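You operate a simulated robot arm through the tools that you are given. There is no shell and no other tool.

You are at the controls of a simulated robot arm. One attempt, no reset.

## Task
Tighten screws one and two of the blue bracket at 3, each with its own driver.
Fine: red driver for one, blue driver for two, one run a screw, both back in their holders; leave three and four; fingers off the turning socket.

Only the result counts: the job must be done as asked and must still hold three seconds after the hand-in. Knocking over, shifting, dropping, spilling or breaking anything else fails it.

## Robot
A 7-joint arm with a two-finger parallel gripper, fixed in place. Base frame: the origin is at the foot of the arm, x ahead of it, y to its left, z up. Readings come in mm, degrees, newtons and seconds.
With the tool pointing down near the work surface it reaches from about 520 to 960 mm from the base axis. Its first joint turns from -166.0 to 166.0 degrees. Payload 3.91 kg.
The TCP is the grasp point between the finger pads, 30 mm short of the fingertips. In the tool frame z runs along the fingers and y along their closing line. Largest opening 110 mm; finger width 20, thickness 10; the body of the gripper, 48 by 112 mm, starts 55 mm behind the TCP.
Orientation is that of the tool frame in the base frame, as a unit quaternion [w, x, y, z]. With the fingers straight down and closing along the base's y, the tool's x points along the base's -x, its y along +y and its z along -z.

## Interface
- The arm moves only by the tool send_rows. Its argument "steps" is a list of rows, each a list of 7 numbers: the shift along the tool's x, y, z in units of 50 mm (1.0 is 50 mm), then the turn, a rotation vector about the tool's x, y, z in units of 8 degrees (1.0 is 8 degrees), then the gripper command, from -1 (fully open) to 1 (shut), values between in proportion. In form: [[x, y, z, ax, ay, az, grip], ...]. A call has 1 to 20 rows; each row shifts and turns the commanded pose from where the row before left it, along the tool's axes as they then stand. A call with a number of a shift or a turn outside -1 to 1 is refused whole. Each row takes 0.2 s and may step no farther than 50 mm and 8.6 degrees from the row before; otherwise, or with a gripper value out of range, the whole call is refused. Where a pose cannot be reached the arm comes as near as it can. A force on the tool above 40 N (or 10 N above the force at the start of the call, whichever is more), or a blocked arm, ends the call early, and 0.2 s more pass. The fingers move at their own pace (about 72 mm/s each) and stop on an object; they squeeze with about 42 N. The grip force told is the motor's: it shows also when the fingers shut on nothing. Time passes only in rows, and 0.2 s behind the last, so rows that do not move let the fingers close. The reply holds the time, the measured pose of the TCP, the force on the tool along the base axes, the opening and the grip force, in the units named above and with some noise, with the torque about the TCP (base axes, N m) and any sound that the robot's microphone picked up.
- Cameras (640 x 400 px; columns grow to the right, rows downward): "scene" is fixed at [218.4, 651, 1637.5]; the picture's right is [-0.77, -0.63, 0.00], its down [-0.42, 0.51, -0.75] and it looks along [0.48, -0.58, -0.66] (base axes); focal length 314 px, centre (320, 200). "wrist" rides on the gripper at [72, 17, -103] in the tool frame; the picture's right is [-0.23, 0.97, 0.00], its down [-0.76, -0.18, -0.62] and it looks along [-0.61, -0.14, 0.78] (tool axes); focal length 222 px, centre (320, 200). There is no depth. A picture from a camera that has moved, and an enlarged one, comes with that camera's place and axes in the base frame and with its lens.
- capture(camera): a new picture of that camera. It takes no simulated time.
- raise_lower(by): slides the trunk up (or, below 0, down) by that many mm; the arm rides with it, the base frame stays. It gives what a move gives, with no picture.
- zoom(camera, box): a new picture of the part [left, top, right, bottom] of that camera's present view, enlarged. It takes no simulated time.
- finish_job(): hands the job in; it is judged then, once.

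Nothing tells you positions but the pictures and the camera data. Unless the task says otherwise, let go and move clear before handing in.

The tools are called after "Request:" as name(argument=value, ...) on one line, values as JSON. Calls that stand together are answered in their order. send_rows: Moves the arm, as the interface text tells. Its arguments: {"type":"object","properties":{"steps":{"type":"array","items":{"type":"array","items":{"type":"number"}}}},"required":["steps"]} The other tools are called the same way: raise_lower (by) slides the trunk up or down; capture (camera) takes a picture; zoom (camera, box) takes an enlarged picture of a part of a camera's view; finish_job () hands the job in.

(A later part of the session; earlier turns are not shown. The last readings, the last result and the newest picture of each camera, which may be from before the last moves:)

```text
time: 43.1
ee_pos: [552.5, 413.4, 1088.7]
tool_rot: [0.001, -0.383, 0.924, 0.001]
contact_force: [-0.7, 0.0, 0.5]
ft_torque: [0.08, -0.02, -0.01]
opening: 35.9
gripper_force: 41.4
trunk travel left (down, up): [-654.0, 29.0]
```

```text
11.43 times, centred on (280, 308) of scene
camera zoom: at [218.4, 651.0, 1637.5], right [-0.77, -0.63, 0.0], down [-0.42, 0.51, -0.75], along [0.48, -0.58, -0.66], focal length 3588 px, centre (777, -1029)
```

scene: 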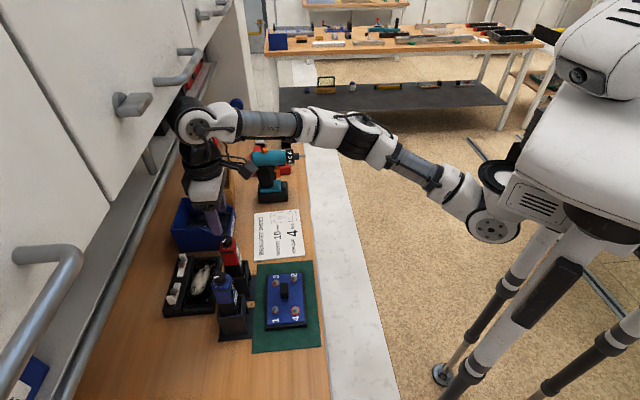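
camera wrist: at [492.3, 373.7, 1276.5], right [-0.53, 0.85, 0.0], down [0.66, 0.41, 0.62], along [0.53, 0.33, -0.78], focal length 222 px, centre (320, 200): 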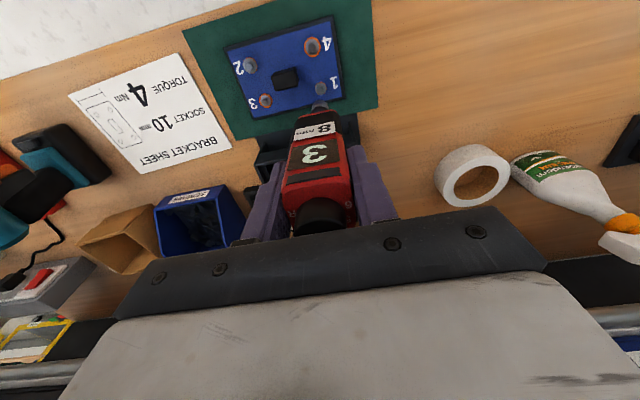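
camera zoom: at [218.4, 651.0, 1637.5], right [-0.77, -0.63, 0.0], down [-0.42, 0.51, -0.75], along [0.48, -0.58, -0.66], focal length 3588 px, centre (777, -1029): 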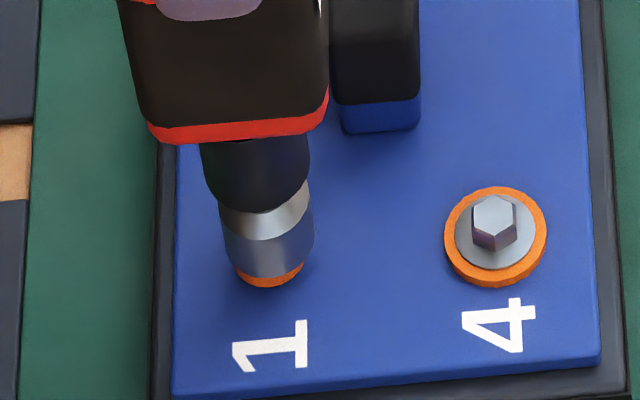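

The screw head is clearly moving down (the orange ring dropped about 12 px), so it is running in. I'll keep following with light pressure.

Request:
send_rows(steps=[[0, 0, 0.02, 0, 0, 0, 0.6], [0, 0, 0, 0, 0, 0, 0.6]])

Request:
zoom(camera="scene", box=[260, 290, 300, 325])

Request:
zoom(camera="scene", box=[210, 220, 310, 330])

```text
time: 43.7
ee_pos: [551.4, 412.8, 1086.8]
tool_rot: [0.001, -0.383, 0.924, 0.002]
contact_force: [1.7, 0.5, 1.9]
ft_torque: [0.06, -0.19, 0.0]
opening: 35.8
gripper_force: 42.0
trunk travel left (down, up): [-654.0, 29.0]
```

```text
11.43 times, centred on (280, 308) of scene
camera zoom: at [218.4, 651.0, 1637.5], right [-0.77, -0.63, 0.0], down [-0.42, 0.51, -0.75], along [0.48, -0.58, -0.66], focal length 3588 px, centre (777, -1029)
```

zoom: 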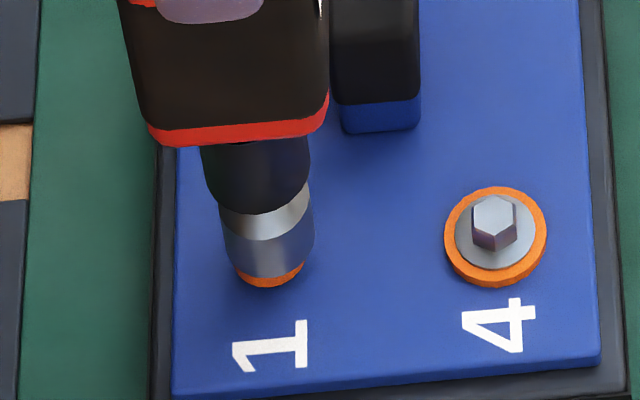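

```text
3.64 times, centred on (260, 275) of scene
camera zoom: at [218.4, 651.0, 1637.5], right [-0.77, -0.63, 0.0], down [-0.42, 0.51, -0.75], along [0.48, -0.58, -0.66], focal length 1142 px, centre (538, -73)
```

zoom: 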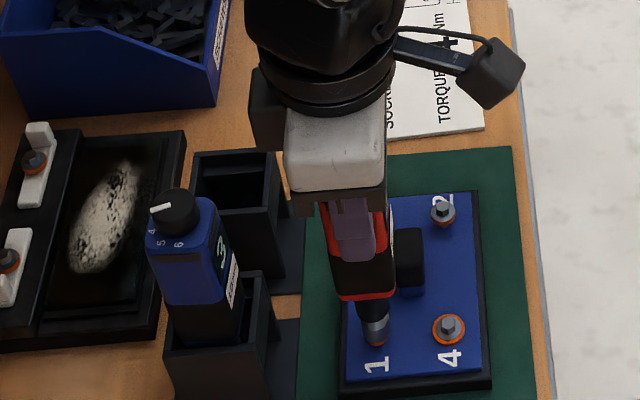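

Request:
send_rows(steps=[[0, 0, 0.03, 0, 0, 0, 0.6], [0, 0, 0, 0, 0, 0, 0.6]])

Request:
zoom(camera="scene", box=[260, 290, 300, 325])

```text
time: 44.3
ee_pos: [550.7, 412.4, 1086.0]
tool_rot: [0.0, -0.383, 0.924, 0.002]
contact_force: [2.4, 1.2, 0.6]
ft_torque: [0.25, -0.25, 0.02]
opening: 35.4
gripper_force: 41.6
trunk travel left (down, up): [-654.0, 29.0]
```

```text
11.43 times, centred on (280, 308) of scene
camera zoom: at [218.4, 651.0, 1637.5], right [-0.77, -0.63, 0.0], down [-0.42, 0.51, -0.75], along [0.48, -0.58, -0.66], focal length 3588 px, centre (777, -1029)
```

zoom: 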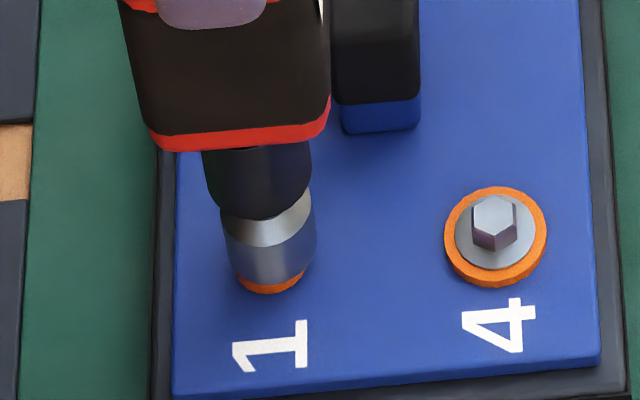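

The screw keeps going down under light pressure. I'll keep following without easing off.

Request:
send_rows(steps=[[0.004, 0, 0.03, 0, 0, 0, 0.6], [0, 0, 0.02, 0, 0, 0, 0.6], [0, 0, 0.02, 0, 0, 0, 0.6]])

Request:
zoom(camera="scene", box=[260, 290, 300, 325])

```text
time: 45.1
ee_pos: [551.1, 412.6, 1082.4]
tool_rot: [0.001, -0.382, 0.924, 0.002]
contact_force: [1.5, 1.9, 2.3]
ft_torque: [0.19, -0.21, 0.0]
opening: 35.9
gripper_force: 42.1
trunk travel left (down, up): [-654.0, 29.0]
```

```text
11.43 times, centred on (280, 308) of scene
camera zoom: at [218.4, 651.0, 1637.5], right [-0.77, -0.63, 0.0], down [-0.42, 0.51, -0.75], along [0.48, -0.58, -0.66], focal length 3588 px, centre (777, -1029)
```

zoom: 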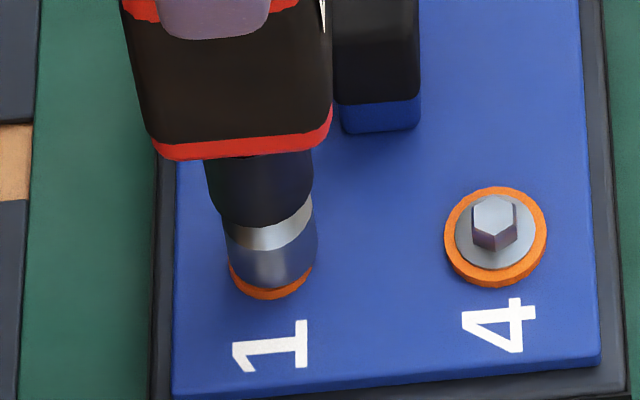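

The ring now looks wider, so the screw is close to seated. I'll hold and press slightly, listening for the clutch.

Request:
send_rows(steps=[[0, 0, 0.02, 0, 0, 0, 0.6], [0, 0, 0, 0, 0, 0, 0.6], [0, 0, 0, 0, 0, 0, 0.6]])

Request:
zoom(camera="scene", box=[260, 290, 300, 325])

Request:
zoom(camera="wrist", box=[240, 60, 400, 240])

```text
time: 45.9
ee_pos: [551.5, 412.5, 1081.7]
tool_rot: [0.001, -0.383, 0.924, 0.002]
contact_force: [1.1, -1.8, 2.0]
ft_torque: [-0.12, -0.22, 0.0]
opening: 35.8
gripper_force: 41.9
trunk travel left (down, up): [-654.0, 29.0]
```

```text
11.43 times, centred on (280, 308) of scene
camera zoom: at [218.4, 651.0, 1637.5], right [-0.77, -0.63, 0.0], down [-0.42, 0.51, -0.75], along [0.48, -0.58, -0.66], focal length 3588 px, centre (777, -1029)
```

zoom: 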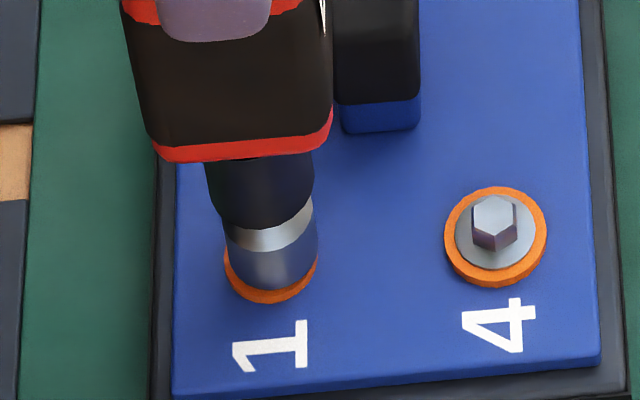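

```text
2.22 times, centred on (320, 150) of wrist
camera zoom: at [487.3, 372.3, 1185.7], right [-0.53, 0.85, 0.0], down [0.66, 0.41, 0.62], along [0.53, 0.33, -0.78], focal length 494 px, centre (320, 311)
```

zoom: 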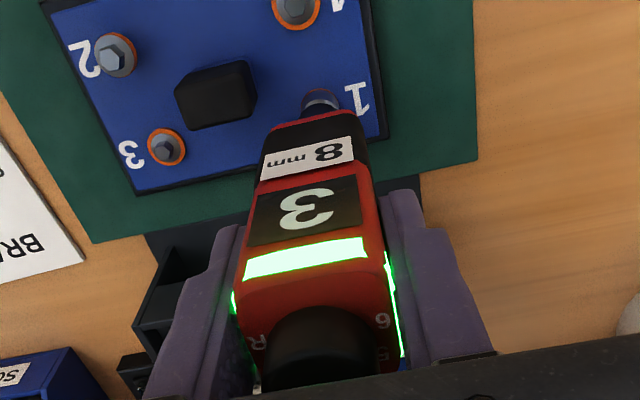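

The status strip on the red driver lit green, meaning torque reached, and the ring under screw 1 has spread. I'll lift straight off.

Request:
send_rows(steps=[[0, 0, -0.1, 0, 0, 0, 0.6], [0, 0, -0.2, 0, 0, 0, 0.6], [0, 0, -0.4, 0, 0, 0, 0.6], [0, 0, -0.4, 0, 0, 0, 0.6], [0, 0, 0, 0, 0, 0, 0.6]])

Request:
zoom(camera="scene", box=[250, 260, 320, 330])

Request:
zoom(camera="wrist", box=[240, 30, 400, 240])

```text
time: 47.1
ee_pos: [552.3, 413.1, 1136.5]
tool_rot: [0.0, -0.383, 0.924, 0.002]
contact_force: [-0.3, -0.1, -4.2]
ft_torque: [0.01, 0.05, 0.03]
opening: 35.6
gripper_force: 42.3
trunk travel left (down, up): [-654.0, 29.0]
```

```text
5.71 times, centred on (285, 295) of scene
camera zoom: at [218.4, 651.0, 1637.5], right [-0.77, -0.63, 0.0], down [-0.42, 0.51, -0.75], along [0.48, -0.58, -0.66], focal length 1794 px, centre (520, -343)
```

zoom: 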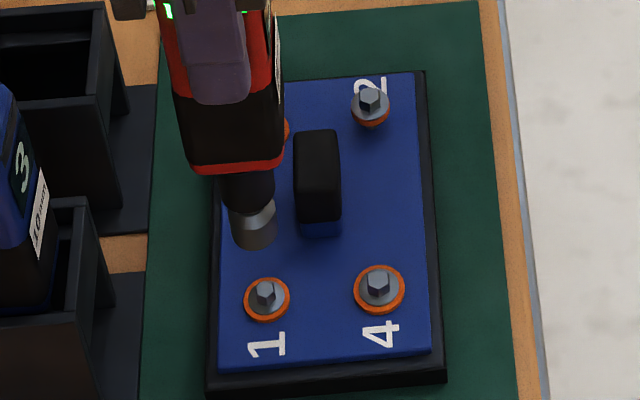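

```text
1.90 times, centred on (320, 135) of wrist
camera zoom: at [488.2, 372.3, 1240.1], right [-0.53, 0.85, 0.0], down [0.66, 0.41, 0.62], along [0.53, 0.33, -0.78], focal length 423 px, centre (320, 324)
```

zoom: 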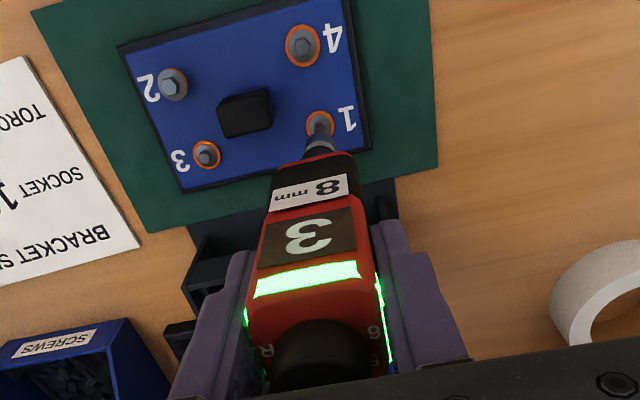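

Screw 1 is down with its ring spread like those under 3 and 4. Now I'll return red to its holder, going up first and then over.

Request:
send_rows(steps=[[0, 0, -0.4, 0, 0, 0, 0.6], [0, 0, -0.4, 0, 0, 0, 0.6], [-0.487, -0.46, 0, 0, 0, 0, 0.6], [-0.487, -0.46, 0, 0, 0, 0, 0.6], [-0.487, -0.46, 0, 0, 0, 0, 0.6], [-0.487, -0.46, 0, 0, 0, 0, 0.6], [0, 0, 0, 0, 0, 0, 0.6]])

Request:
zoom(camera="scene", box=[205, 220, 275, 300])

Request:
zoom(camera="wrist", box=[270, 40, 370, 140])

```text
time: 48.7
ee_pos: [686.1, 415.3, 1176.8]
tool_rot: [0.0, -0.383, 0.924, 0.002]
contact_force: [-0.2, -0.1, -4.1]
ft_torque: [0.0, -0.02, 0.0]
opening: 36.0
gripper_force: 42.4
trunk travel left (down, up): [-654.0, 29.0]
```

```text
5.00 times, centred on (240, 260) of scene
camera zoom: at [218.4, 651.0, 1637.5], right [-0.77, -0.63, 0.0], down [-0.42, 0.51, -0.75], along [0.48, -0.58, -0.66], focal length 1570 px, centre (720, -100)
```

zoom: 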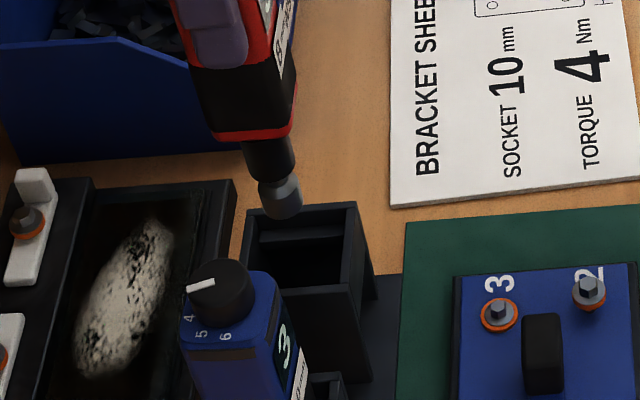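

```text
4.00 times, centred on (320, 90) of wrist
camera zoom: at [621.5, 374.9, 1280.4], right [-0.53, 0.85, 0.0], down [0.66, 0.41, 0.62], along [0.53, 0.33, -0.78], focal length 888 px, centre (320, 640)
```

zoom: 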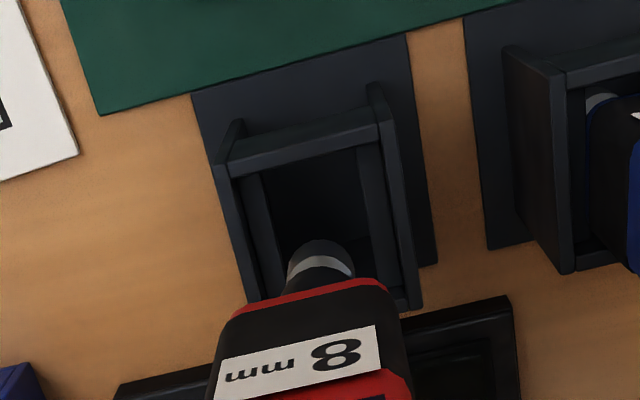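

The driver hasn't slipped in the grip and it lines up with the holder. I'll lower in stages.

Request:
send_rows(steps=[[-0.006, -0.014, 0, 0, 0, 0, 0.6], [0, 0, 0.4, 0, 0, 0, 0.6], [0, 0, 0.4, 0, 0, 0, 0.6], [0, 0, 0, 0, 0, 0, 0.6]])

Request:
zoom(camera="scene", box=[205, 220, 275, 300])

Request:
zoom(camera="wrist", box=[270, 40, 370, 140])

```text
time: 49.7
ee_pos: [686.3, 415.2, 1137.1]
tool_rot: [0.001, -0.383, 0.924, 0.003]
contact_force: [-0.7, 0.5, -4.6]
ft_torque: [0.01, 0.0, 0.04]
opening: 35.7
gripper_force: 41.7
trunk travel left (down, up): [-654.0, 29.0]
```

```text
5.00 times, centred on (240, 260) of scene
camera zoom: at [218.4, 651.0, 1637.5], right [-0.77, -0.63, 0.0], down [-0.42, 0.51, -0.75], along [0.48, -0.58, -0.66], focal length 1570 px, centre (720, -100)
```

zoom: 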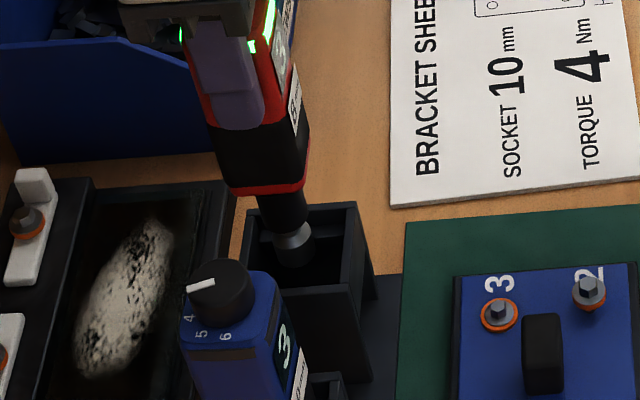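

```text
4.00 times, centred on (320, 90) of wrist
camera zoom: at [622.3, 375.1, 1240.6], right [-0.53, 0.85, 0.0], down [0.66, 0.41, 0.62], along [0.53, 0.33, -0.78], focal length 888 px, centre (320, 640)
```

zoom: 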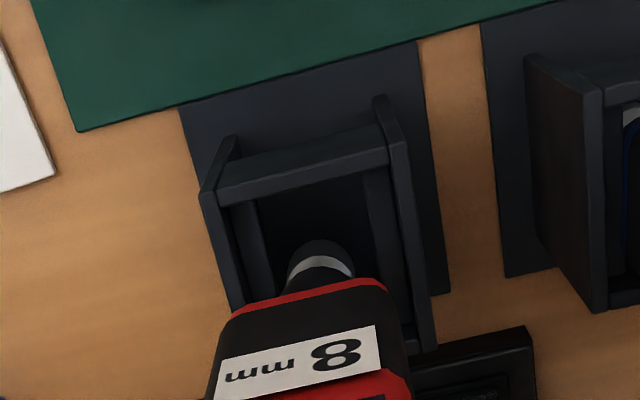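

Request:
send_rows(steps=[[-0.008, 0.012, 0.5, 0, 0, 0, 0.6], [0, 0, 0.46, 0, 0, 0, 0.6], [0, 0, 0, 0, 0, 0, 0.6]])

Request:
zoom(camera="scene", box=[175, 200, 275, 300])

Request:
zoom(camera="wrist", box=[240, 80, 400, 240])

```text
time: 50.5
ee_pos: [684.0, 416.6, 1089.2]
tool_rot: [0.0, -0.382, 0.924, 0.002]
contact_force: [-0.5, 0.2, -4.8]
ft_torque: [-0.01, 0.0, 0.01]
opening: 36.0
gripper_force: 41.7
trunk travel left (down, up): [-654.0, 29.0]
```

```text
4.00 times, centred on (225, 250) of scene
camera zoom: at [218.4, 651.0, 1637.5], right [-0.77, -0.63, 0.0], down [-0.42, 0.51, -0.75], along [0.48, -0.58, -0.66], focal length 1256 px, centre (700, 0)
```

zoom: 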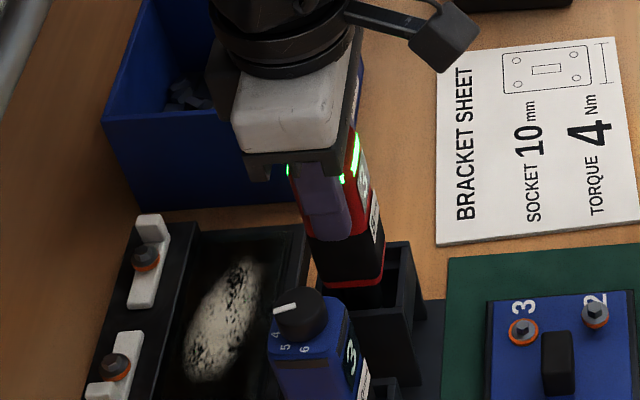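

```text
2.50 times, centred on (320, 160) of wrist
camera zoom: at [620.8, 376.4, 1193.0], right [-0.53, 0.85, 0.0], down [0.66, 0.41, 0.62], along [0.53, 0.33, -0.78], focal length 555 px, centre (320, 300)
```

zoom: 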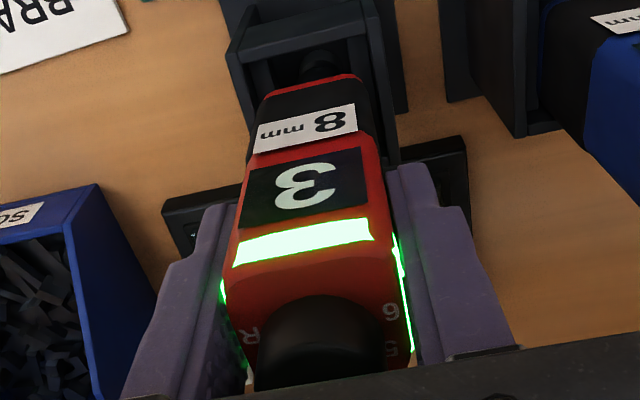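

The scene view matches the lift-out picture almost exactly. I'll continue down gently to seat.

Request:
send_rows(steps=[[0, 0, 0.2, 0, 0, 0, 0.6], [0, 0, 0.14, 0, 0, 0, 0.6], [0, 0, 0.08, 0, 0, 0, 0.6], [0, 0, 0, 0, 0, 0, 0.6]])

Request:
zoom(camera="scene", box=[175, 200, 275, 300])

Request:
zoom(camera="wrist", box=[240, 80, 400, 240])

```text
time: 51.5
ee_pos: [685.0, 416.5, 1068.5]
tool_rot: [0.002, -0.383, 0.924, 0.002]
contact_force: [0.4, -0.1, -5.5]
ft_torque: [0.0, 0.0, 0.0]
opening: 35.7
gripper_force: 41.7
trunk travel left (down, up): [-654.0, 29.0]
```

```text
4.00 times, centred on (225, 250) of scene
camera zoom: at [218.4, 651.0, 1637.5], right [-0.77, -0.63, 0.0], down [-0.42, 0.51, -0.75], along [0.48, -0.58, -0.66], focal length 1256 px, centre (700, 0)
```

zoom: 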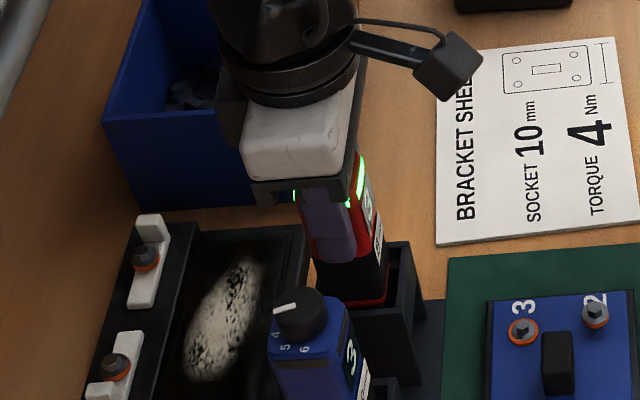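

```text
2.50 times, centred on (320, 160) of wrist
camera zoom: at [621.7, 376.9, 1172.1], right [-0.53, 0.85, 0.0], down [0.66, 0.41, 0.62], along [0.53, 0.33, -0.78], focal length 555 px, centre (320, 300)
```

zoom: 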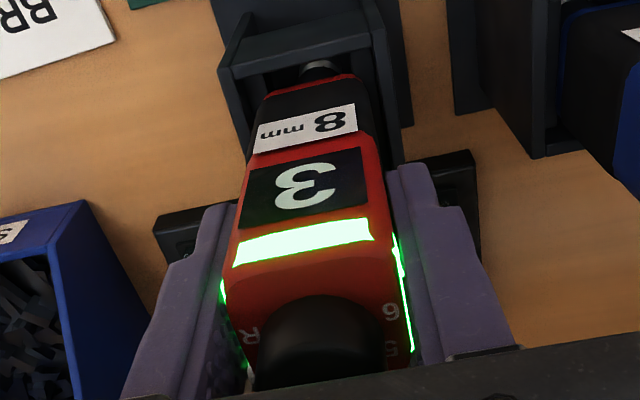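

Request:
send_rows(steps=[[0, 0, 0.04, 0, 0, 0, 0.6], [0, 0, 0.03, 0, 0, 0, 0.6], [0, 0, 0, 0, 0, 0, 0.6]])

```text
time: 52.3
ee_pos: [686.4, 418.2, 1064.5]
tool_rot: [0.0, -0.383, 0.924, 0.002]
contact_force: [0.4, -1.3, -4.8]
ft_torque: [-0.04, 0.0, 0.02]
opening: 35.6
gripper_force: 41.6
trunk travel left (down, up): [-654.0, 29.0]
```

Request:
send_rows(steps=[[0, 0, 0.03, 0, 0, 0, 0.6], [0, 0, 0, 0, 0, 0, 0.6]])

Request:
zoom(camera="scene", box=[175, 200, 275, 300])

```text
time: 52.9
ee_pos: [684.6, 416.6, 1064.6]
tool_rot: [0.0, -0.383, 0.924, 0.003]
contact_force: [1.5, 0.4, 3.0]
ft_torque: [-0.15, -0.16, 0.07]
opening: 35.7
gripper_force: 41.0
trunk travel left (down, up): [-654.0, 29.0]
```

```text
4.00 times, centred on (225, 250) of scene
camera zoom: at [218.4, 651.0, 1637.5], right [-0.77, -0.63, 0.0], down [-0.42, 0.51, -0.75], along [0.48, -0.58, -0.66], focal length 1256 px, centre (700, 0)
```

zoom: 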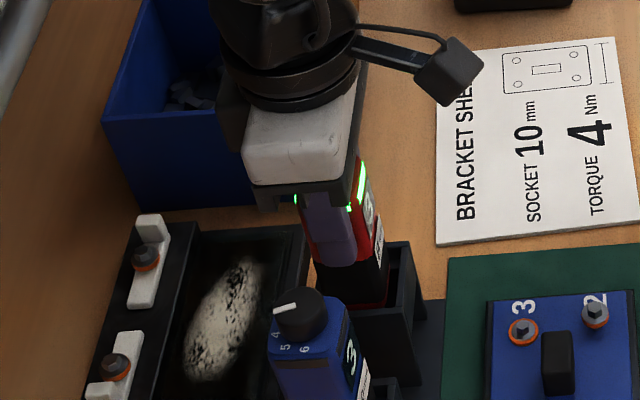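

Seated: it bears on the holder at the same height as before. I'll open slowly and rise.

Request:
send_rows(steps=[[0, 0, -0.01, 0, 0, 0, 0.4], [0, 0, 0, 0, 0, 0, 0.2], [0, 0, 0, 0, 0, 0, -0.09], [0, 0, 0, 0, 0, 0, -0.09], [0, 0, -0.4, 0, 0, 0, -0.09], [0, 0, -0.9, 0, 0, 0, -0.09], [0, 0, -0.9, 0, 0, 0, -0.09], [0, 0, -0.3, 0, 0, 0, -0.09], [0, 0, 0, 0, 0, 0, -0.09]])

Request:
zoom(camera="wrist", box=[240, 60, 400, 220])

Request:
zoom(camera="scene", box=[195, 220, 320, 330])

```text
time: 54.9
ee_pos: [685.9, 415.9, 1189.7]
tool_rot: [0.001, -0.383, 0.924, 0.002]
contact_force: [0.0, 0.2, -0.3]
ft_torque: [0.02, -0.03, 0.0]
opening: 59.9
gripper_force: 0.1
trunk travel left (down, up): [-654.0, 29.0]
```

```text
2.50 times, centred on (320, 140) of wrist
camera zoom: at [622.3, 376.0, 1293.3], right [-0.53, 0.85, 0.0], down [0.66, 0.41, 0.62], along [0.53, 0.33, -0.78], focal length 555 px, centre (320, 350)
```

zoom: 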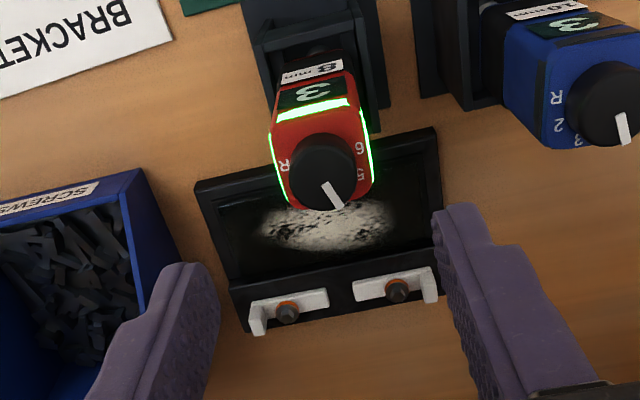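

```text
3.64 times, centred on (258, 275) of scene
camera zoom: at [218.4, 651.0, 1637.5], right [-0.77, -0.63, 0.0], down [-0.42, 0.51, -0.75], along [0.48, -0.58, -0.66], focal length 1142 px, centre (547, -73)
```

zoom: 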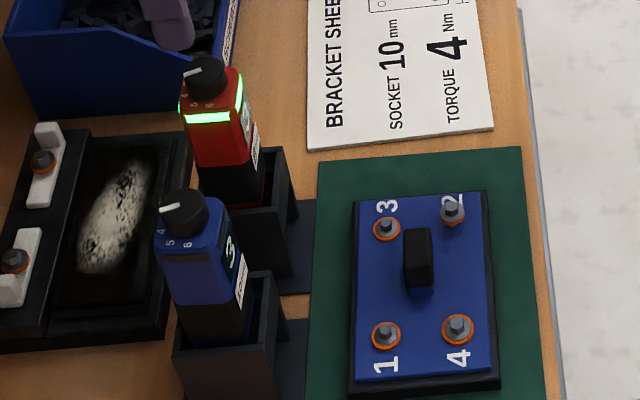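

Red is back in its holder with its green light still on. Now I go over to the blue driver.

Request:
send_rows(steps=[[0, 0.67, 0, 0, 0, 0, -0.09], [0, 0.67, 0, 0, 0, 0, -0.09], [0, 0.67, 0, 0, 0, 0, -0.09], [0, 0, 0, 0, 0, 0, -0.09]])

Request:
zoom(camera="wrist", box=[260, 60, 380, 160])

```text
time: 55.9
ee_pos: [615.2, 489.0, 1188.7]
tool_rot: [0.0, -0.383, 0.924, 0.002]
contact_force: [-0.3, -0.9, 0.4]
ft_torque: [0.03, -0.01, 0.03]
opening: 59.9
gripper_force: 0.1
trunk travel left (down, up): [-654.0, 29.0]
```

```text
4.00 times, centred on (320, 110) of wrist
camera zoom: at [551.4, 448.2, 1293.0], right [-0.53, 0.85, 0.0], down [0.66, 0.41, 0.62], along [0.53, 0.33, -0.78], focal length 888 px, centre (320, 560)
```

zoom: 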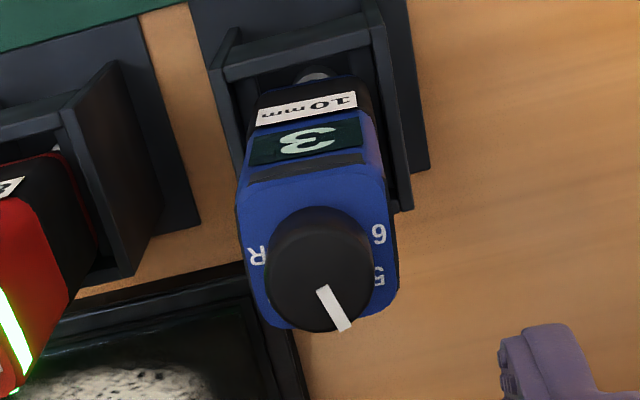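

The position matches the earlier red approach. I'll descend beside the blue body and close.

Request:
send_rows(steps=[[0, 0, 0.9, 0, 0, 0, -0.09], [0, 0, 0.8, 0, 0, 0, -0.09], [0, 0, 0.5, 0, 0, 0, -0.09], [0, 0, 0.3, 0, 0, 0, -0.09], [0, 0, 0, 0, 0, 0, -0.09]])

Request:
zoom(camera="wrist", box=[240, 80, 400, 240])

Request:
zoom(camera="scene", box=[175, 230, 275, 330])

```text
time: 57.1
ee_pos: [612.7, 488.2, 1063.6]
tool_rot: [0.0, -0.383, 0.924, 0.002]
contact_force: [0.1, -0.8, 0.9]
ft_torque: [0.01, 0.0, -0.03]
opening: 60.1
gripper_force: 0.1
trunk travel left (down, up): [-654.0, 29.0]
```

```text
2.50 times, centred on (320, 160) of wrist
camera zoom: at [550.2, 447.9, 1167.3], right [-0.53, 0.85, 0.0], down [0.66, 0.41, 0.62], along [0.53, 0.33, -0.78], focal length 555 px, centre (320, 300)
```

zoom: 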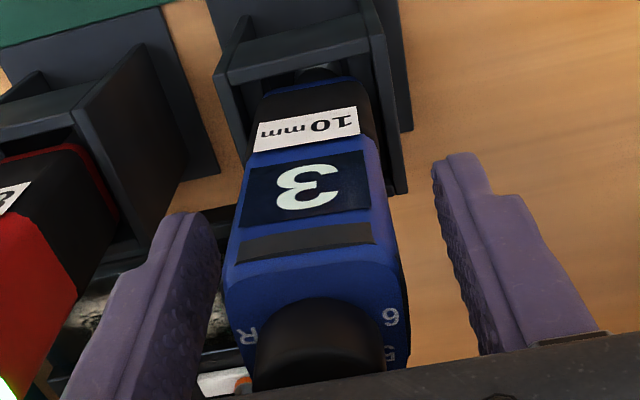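

```text
4.00 times, centred on (225, 280) of scene
camera zoom: at [218.4, 651.0, 1637.5], right [-0.77, -0.63, 0.0], down [-0.42, 0.51, -0.75], along [0.48, -0.58, -0.66], focal length 1256 px, centre (700, -120)
```

zoom: 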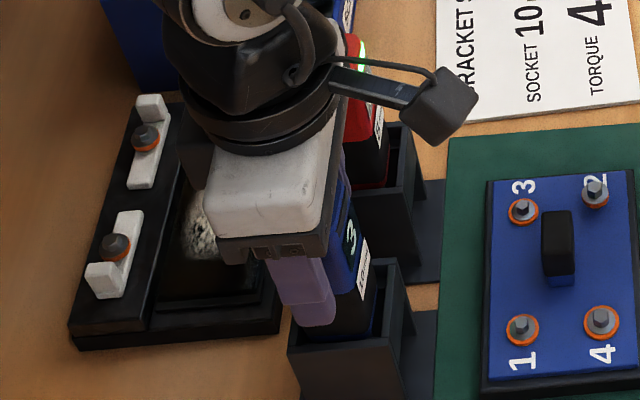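

Request:
send_rows(steps=[[0, -0.014, 0, 0, 0, 0, 0.15], [0, 0, 0, 0, 0, 0, 0.3], [0, 0, 0, 0, 0, 0, 0.5], [0, 0, 0, 0, 0, 0, 0.6]])

Request:
zoom(camera="wrist", box=[240, 80, 400, 240])

```text
time: 58.1
ee_pos: [613.2, 488.3, 1063.5]
tool_rot: [0.001, -0.383, 0.924, 0.002]
contact_force: [-0.9, 0.0, -0.1]
ft_torque: [0.01, -0.02, 0.0]
opening: 36.6
gripper_force: 42.1
trunk travel left (down, up): [-654.0, 29.0]
```

```text
2.50 times, centred on (320, 160) of wrist
camera zoom: at [550.6, 447.2, 1167.6], right [-0.53, 0.85, 0.0], down [0.66, 0.41, 0.62], along [0.53, 0.33, -0.78], focal length 555 px, centre (320, 300)
```

zoom: 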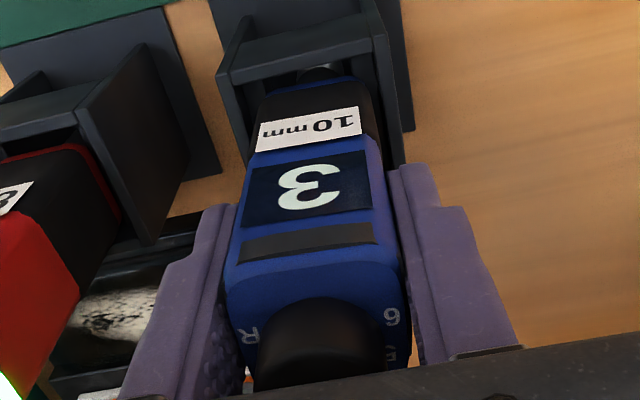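

Gripped. I'll lift 25 mm, take reference pictures for the return, then continue up.

Request:
send_rows(steps=[[0, 0, -0.2, 0, 0, 0, 0.6], [0, 0, -0.3, 0, 0, 0, 0.6], [0, 0, 0, 0, 0, 0, 0.6]])

Request:
zoom(camera="scene", box=[175, 230, 275, 330])

Request:
zoom(camera="wrist", box=[240, 80, 400, 240])

Request:
send_rows(steps=[[0, 0, -0.5, 0, 0, 0, 0.6], [0, 0, -0.6, 0, 0, 0, 0.6], [0, 0, -0.6, 0, 0, 0, 0.6], [0, 0, 0, 0, 0, 0, 0.6]])

Request:
zoom(camera="scene", box=[175, 230, 275, 330])

Request:
zoom(camera="wrist", box=[270, 40, 370, 140])

```text
time: 58.9
ee_pos: [616.2, 487.2, 1089.3]
tool_rot: [-0.001, -0.382, 0.924, 0.002]
contact_force: [-0.8, -0.8, -5.0]
ft_torque: [0.01, -0.01, -0.03]
opening: 36.4
gripper_force: 41.7
trunk travel left (down, up): [-654.0, 29.0]
```

```text
4.00 times, centred on (225, 280) of scene
camera zoom: at [218.4, 651.0, 1637.5], right [-0.77, -0.63, 0.0], down [-0.42, 0.51, -0.75], along [0.48, -0.58, -0.66], focal length 1256 px, centre (700, -120)
```

zoom: 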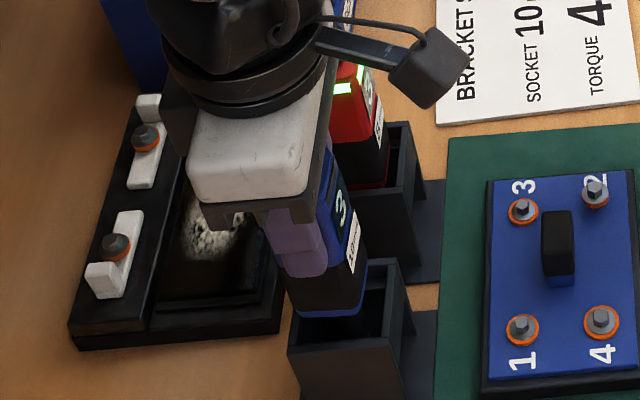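

```text
2.50 times, centred on (320, 160) of wrist
camera zoom: at [551.9, 447.5, 1192.8], right [-0.53, 0.85, 0.0], down [0.66, 0.41, 0.62], along [0.53, 0.33, -0.78], focal length 555 px, centre (320, 300)
```

zoom: 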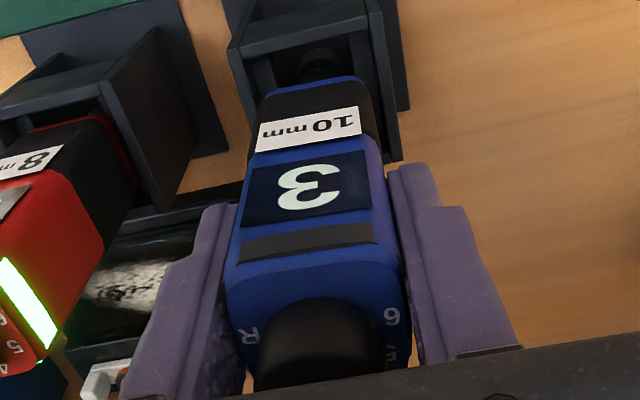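

```text
time: 59.9
ee_pos: [615.5, 489.2, 1174.9]
tool_rot: [0.0, -0.383, 0.924, 0.002]
contact_force: [0.7, 1.2, -3.8]
ft_torque: [-0.02, 0.02, -0.02]
opening: 36.3
gripper_force: 41.8
trunk travel left (down, up): [-654.0, 29.0]
```

```text
4.00 times, centred on (225, 280) of scene
camera zoom: at [218.4, 651.0, 1637.5], right [-0.77, -0.63, 0.0], down [-0.42, 0.51, -0.75], along [0.48, -0.58, -0.66], focal length 1256 px, centre (700, -120)
```

zoom: 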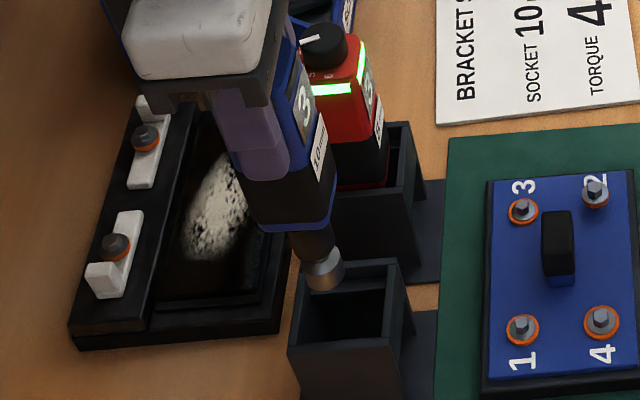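

```text
4.00 times, centred on (320, 90) of wrist
camera zoom: at [551.7, 449.2, 1278.4], right [-0.53, 0.85, 0.0], down [0.67, 0.41, 0.62], along [0.53, 0.33, -0.78], focal length 888 px, centre (320, 640)
```

zoom: 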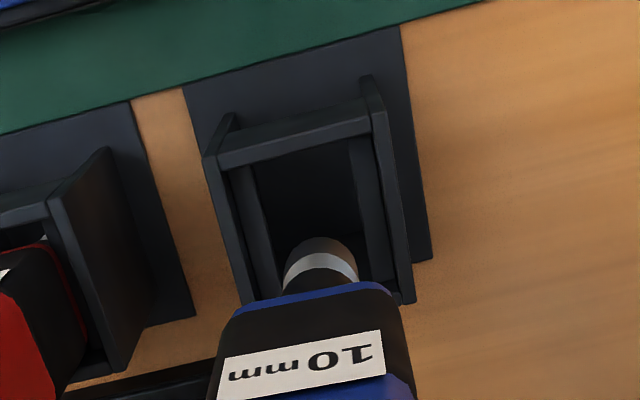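

The blue driver is out and clear of its holder. I'll carry it to above screw 2, allowing for the socket offset I learned on screw 1.

Request:
send_rows(steps=[[0, 0, -0.1, 0, 0, 0, 0.6], [0.592, -0.381, 0, 0, 0, 0, 0.6], [0.592, -0.381, 0, 0, 0, 0, 0.6], [0.592, -0.381, 0, 0, 0, 0, 0.6], [0.592, -0.381, 0, 0, 0, 0, 0.6], [0.592, -0.381, 0, 0, 0, 0, 0.6], [0, 0, 0, 0, 0, 0, 0.6]])

Request:
zoom(camera="scene", box=[250, 240, 320, 310])

Request:
zoom(camera="wrist", box=[300, 70, 340, 120])

Request:
capture(camera="wrist")

```text
time: 61.5
ee_pos: [576.7, 313.6, 1178.0]
tool_rot: [0.0, -0.383, 0.924, 0.003]
contact_force: [-0.5, 0.2, -3.9]
ft_torque: [0.02, 0.03, 0.01]
opening: 36.5
gripper_force: 42.0
trunk travel left (down, up): [-654.0, 29.0]
```

```text
5.71 times, centred on (285, 275) of scene
camera zoom: at [218.4, 651.0, 1637.5], right [-0.77, -0.63, 0.0], down [-0.42, 0.51, -0.75], along [0.48, -0.58, -0.66], focal length 1794 px, centre (520, -229)
```

zoom: 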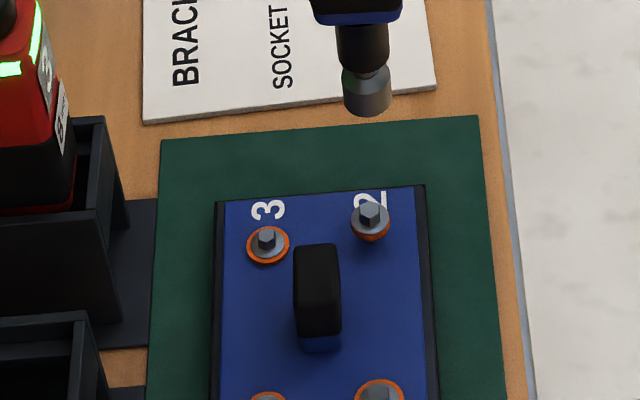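

```text
8.00 times, centred on (320, 95) of wrist
camera zoom: at [513.2, 274.2, 1282.1], right [-0.53, 0.85, 0.0], down [0.66, 0.41, 0.62], along [0.53, 0.33, -0.78], focal length 1777 px, centre (320, 1040)
```

zoom: 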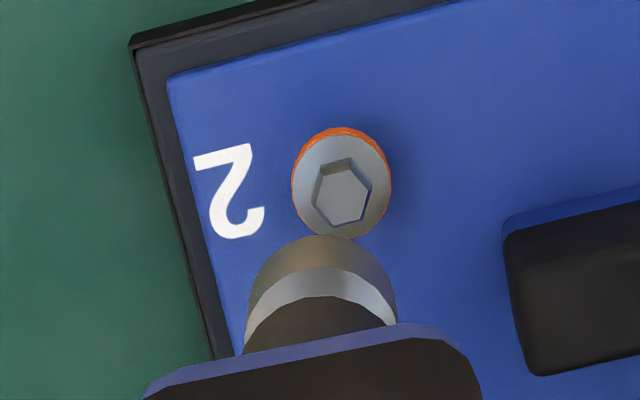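

```text
taken
camera wrist: at [513.2, 274.2, 1282.1], right [-0.53, 0.85, 0.0], down [0.66, 0.41, 0.62], along [0.53, 0.33, -0.78], focal length 222 px, centre (320, 200)
```

wrist: 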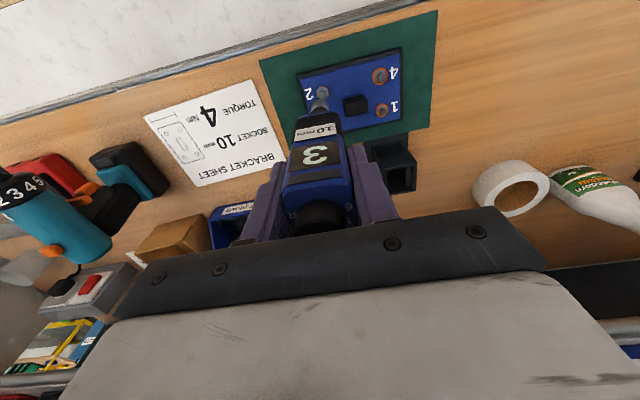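

Offset to screw 2 is about (0.2, 4.3) mm. I'll correct and lower 45 mm.

Request:
send_rows(steps=[[-0.064, 0.058, 0, 0, 0, 0, 0.6], [0, 0, 0.45, 0, 0, 0, 0.6], [0, 0, 0.45, 0, 0, 0, 0.6], [0, 0, 0, 0, 0, 0, 0.6]])

Request:
zoom(camera="scene", box=[270, 255, 310, 290])

Request:
zoom(camera="wrist", box=[300, 70, 340, 120])

```text
time: 62.5
ee_pos: [578.3, 319.7, 1132.7]
tool_rot: [0.001, -0.383, 0.924, 0.003]
contact_force: [0.2, -0.9, -4.7]
ft_torque: [-0.02, -0.01, 0.0]
opening: 36.2
gripper_force: 42.1
trunk travel left (down, up): [-654.0, 29.0]
```

```text
11.43 times, centred on (290, 272) of scene
camera zoom: at [218.4, 651.0, 1637.5], right [-0.77, -0.63, 0.0], down [-0.42, 0.51, -0.75], along [0.48, -0.58, -0.66], focal length 3588 px, centre (663, -629)
```

zoom: 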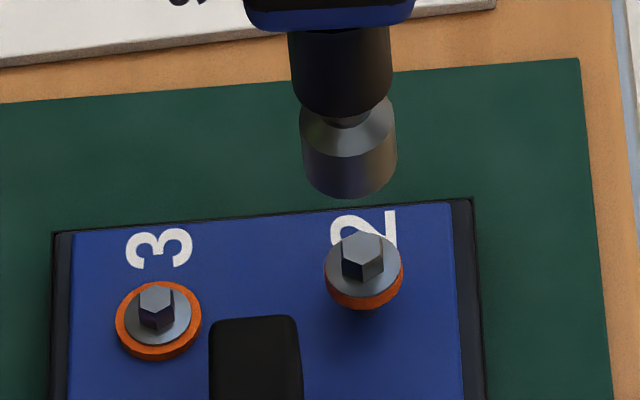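

```text
8.00 times, centred on (320, 95) of wrist
camera zoom: at [514.8, 278.8, 1237.4], right [-0.53, 0.85, 0.0], down [0.66, 0.41, 0.62], along [0.53, 0.33, -0.78], focal length 1777 px, centre (320, 1040)
```

zoom: 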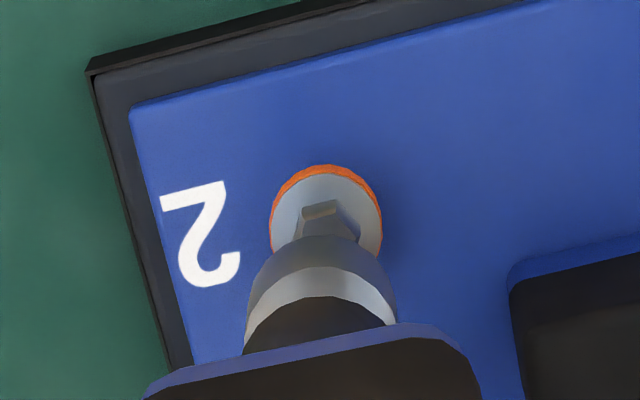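

Request:
send_rows(steps=[[0.018, 0.016, 0, 0, 0, 0, 0.6], [0, 0, 0.34, 0, 0, 0, 0.6], [0, 0, 0, 0, 0, 0, 0.6]])

Request:
zoom(camera="scene", box=[270, 255, 310, 290])

Request:
zoom(camera="wrist", box=[300, 80, 340, 120])

```text
time: 63.3
ee_pos: [577.2, 318.6, 1116.8]
tool_rot: [0.001, -0.383, 0.924, 0.003]
contact_force: [-0.6, 0.6, -4.4]
ft_torque: [-0.02, 0.0, -0.03]
opening: 36.0
gripper_force: 41.8
trunk travel left (down, up): [-654.0, 29.0]
```

```text
11.43 times, centred on (290, 272) of scene
camera zoom: at [218.4, 651.0, 1637.5], right [-0.77, -0.63, 0.0], down [-0.42, 0.51, -0.75], along [0.48, -0.58, -0.66], focal length 3588 px, centre (663, -629)
```

zoom: 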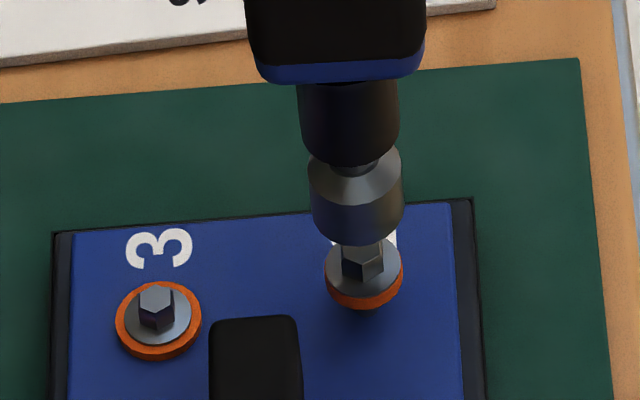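

```text
10.00 times, centred on (320, 100) of wrist
camera zoom: at [513.9, 278.5, 1220.2], right [-0.53, 0.85, 0.0], down [0.66, 0.41, 0.62], along [0.53, 0.33, -0.78], focal length 2221 px, centre (320, 1200)
```

zoom: 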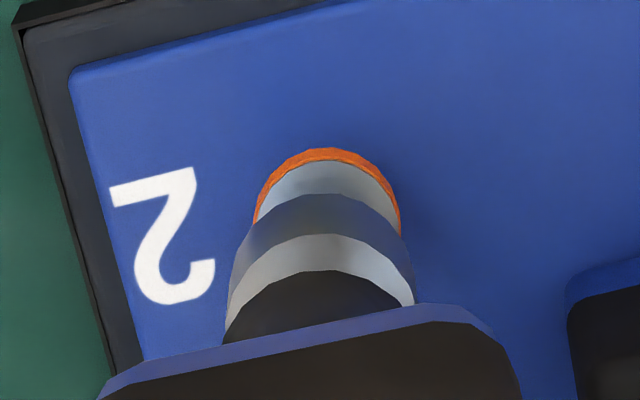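

Request:
send_rows(steps=[[0.003, 0.012, 0, 0, 0, 0, 0.6], [0, 0, 0.1, 0, 0, 0, 0.6], [0, 0, 0, 0, 0, 0, 0.6]])

Request:
zoom(camera="scene", box=[270, 255, 310, 290])

Request:
zoom(camera="wrist", box=[300, 80, 340, 120])

```text
time: 64.1
ee_pos: [576.1, 320.6, 1111.2]
tool_rot: [0.002, -0.383, 0.924, 0.002]
contact_force: [-0.1, 0.5, -4.5]
ft_torque: [0.0, 0.03, -0.01]
opening: 36.5
gripper_force: 42.1
trunk travel left (down, up): [-654.0, 29.0]
```

```text
11.43 times, centred on (290, 272) of scene
camera zoom: at [218.4, 651.0, 1637.5], right [-0.77, -0.63, 0.0], down [-0.42, 0.51, -0.75], along [0.48, -0.58, -0.66], focal length 3588 px, centre (663, -629)
```

zoom: 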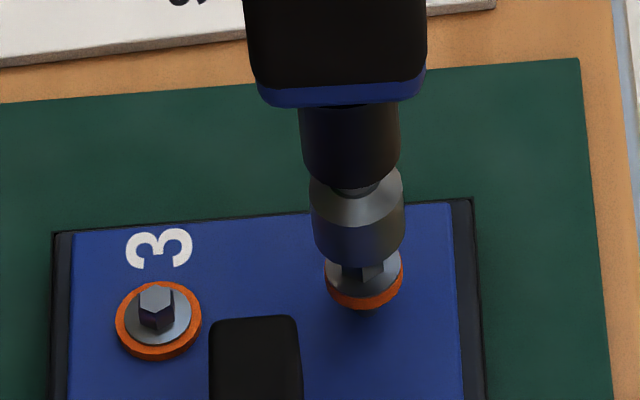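

```text
10.00 times, centred on (320, 100) of wrist
camera zoom: at [512.8, 279.9, 1214.7], right [-0.53, 0.85, 0.0], down [0.66, 0.41, 0.62], along [0.53, 0.33, -0.78], focal length 2221 px, centre (320, 1200)
```

zoom: 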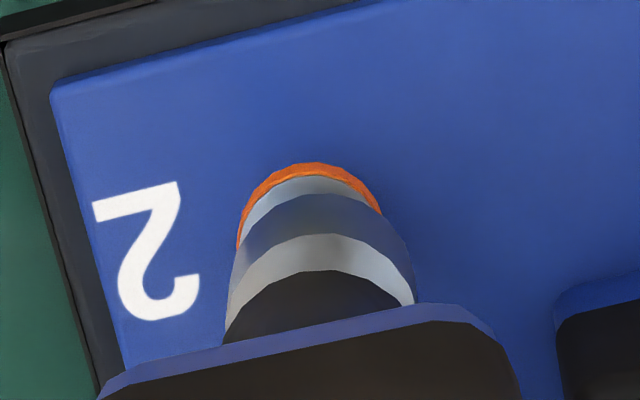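

Request:
send_rows(steps=[[0.01, -0.02, 0, 0, 0, 0, 0.6], [0, 0, 0.03, 0, 0, 0, 0.6], [0, 0, 0, 0, 0, 0, 0.6]])

Request:
zoom(camera="scene", box=[270, 255, 310, 290])

Request:
zoom(camera="wrist", box=[300, 80, 340, 120])

```text
time: 64.9
ee_pos: [577.5, 318.0, 1110.4]
tool_rot: [0.001, -0.383, 0.924, 0.003]
contact_force: [0.9, -0.4, -4.6]
ft_torque: [-0.03, 0.05, -0.03]
opening: 36.0
gripper_force: 41.8
trunk travel left (down, up): [-654.0, 29.0]
```

```text
11.43 times, centred on (290, 272) of scene
camera zoom: at [218.4, 651.0, 1637.5], right [-0.77, -0.63, 0.0], down [-0.42, 0.51, -0.75], along [0.48, -0.58, -0.66], focal length 3588 px, centre (663, -629)
```

zoom: 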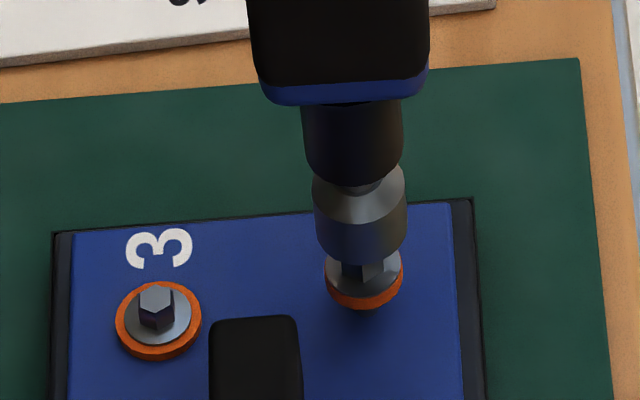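

```text
10.00 times, centred on (320, 100) of wrist
camera zoom: at [513.5, 278.4, 1213.5], right [-0.53, 0.85, 0.0], down [0.66, 0.41, 0.62], along [0.53, 0.33, -0.78], focal length 2221 px, centre (320, 1200)
```

zoom: 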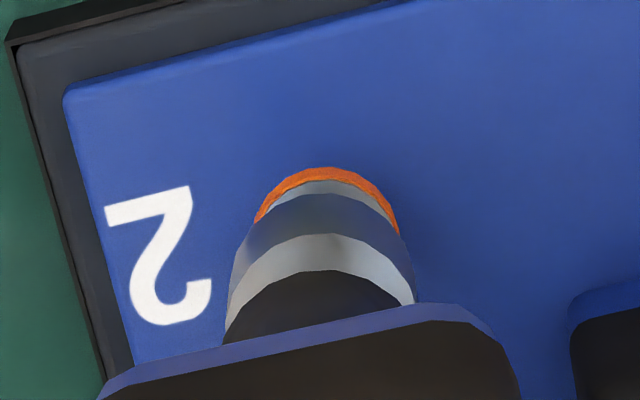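

Request:
send_rows(steps=[[0, 0.008, 0.04, 0, 0, 0, 0.6], [0, 0, 0.04, 0, 0, 0, 0.6], [0, 0, 0.04, 0, 0, 0, 0.6]])

Request:
zoom(camera="scene", box=[270, 255, 310, 290])

Request:
zoom(camera="wrist", box=[300, 80, 340, 120])

```text
time: 65.7
ee_pos: [576.4, 318.5, 1103.0]
tool_rot: [0.0, -0.383, 0.924, 0.003]
contact_force: [-0.7, 0.0, -5.2]
ft_torque: [0.02, 0.02, -0.02]
opening: 36.0
gripper_force: 41.7
trunk travel left (down, up): [-654.0, 29.0]
```

```text
11.43 times, centred on (290, 272) of scene
camera zoom: at [218.4, 651.0, 1637.5], right [-0.77, -0.63, 0.0], down [-0.42, 0.51, -0.75], along [0.48, -0.58, -0.66], focal length 3588 px, centre (663, -629)
```

zoom: 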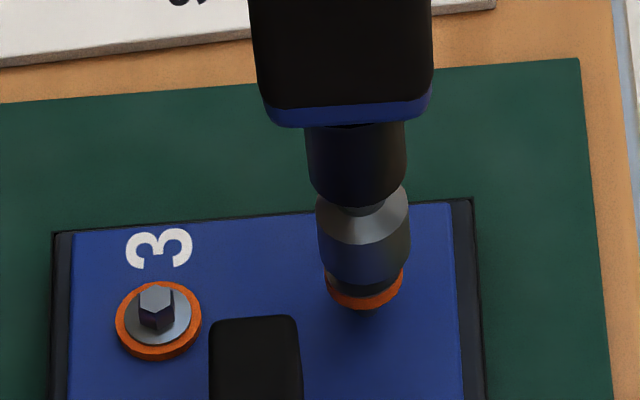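

```text
10.00 times, centred on (320, 100) of wrist
camera zoom: at [512.8, 278.6, 1206.8], right [-0.53, 0.85, 0.0], down [0.66, 0.41, 0.62], along [0.53, 0.33, -0.78], focal length 2221 px, centre (320, 1200)
```

zoom: 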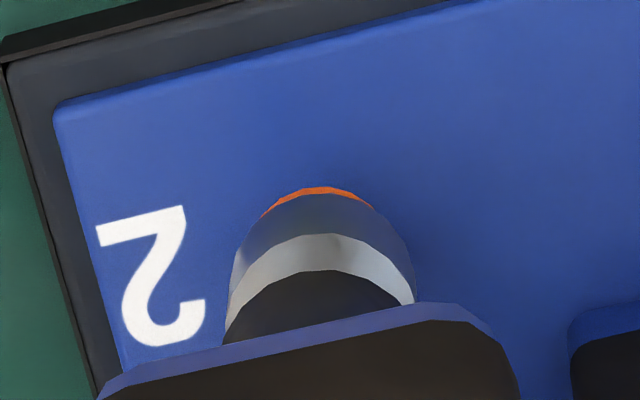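

Aligned to within half a millimetre. I'll continue down to contact.

Request:
send_rows(steps=[[-0.007, 0, 0.03, 0, 0, 0, 0.6], [0, 0, 0.03, 0, 0, 0, 0.6], [0, 0, 0, 0, 0, 0, 0.6]])

Request:
zoom(camera="scene", box=[270, 255, 310, 290])

```text
time: 66.5
ee_pos: [577.5, 320.3, 1101.4]
tool_rot: [0.001, -0.383, 0.924, 0.002]
contact_force: [-0.2, -0.2, -5.1]
ft_torque: [-0.03, 0.01, 0.06]
opening: 35.9
gripper_force: 42.4
trunk travel left (down, up): [-654.0, 29.0]
```

```text
11.43 times, centred on (290, 272) of scene
camera zoom: at [218.4, 651.0, 1637.5], right [-0.77, -0.63, 0.0], down [-0.42, 0.51, -0.75], along [0.48, -0.58, -0.66], focal length 3588 px, centre (663, -629)
```

zoom: 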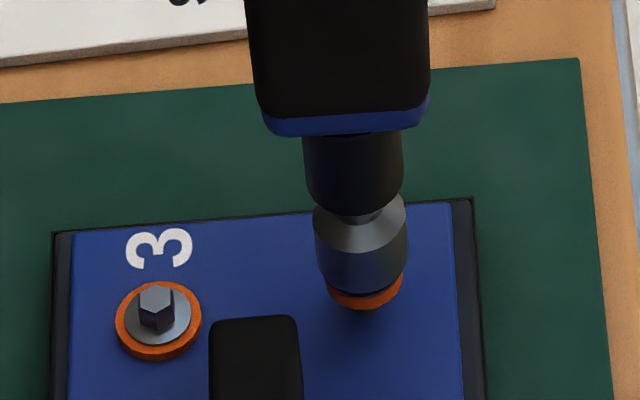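

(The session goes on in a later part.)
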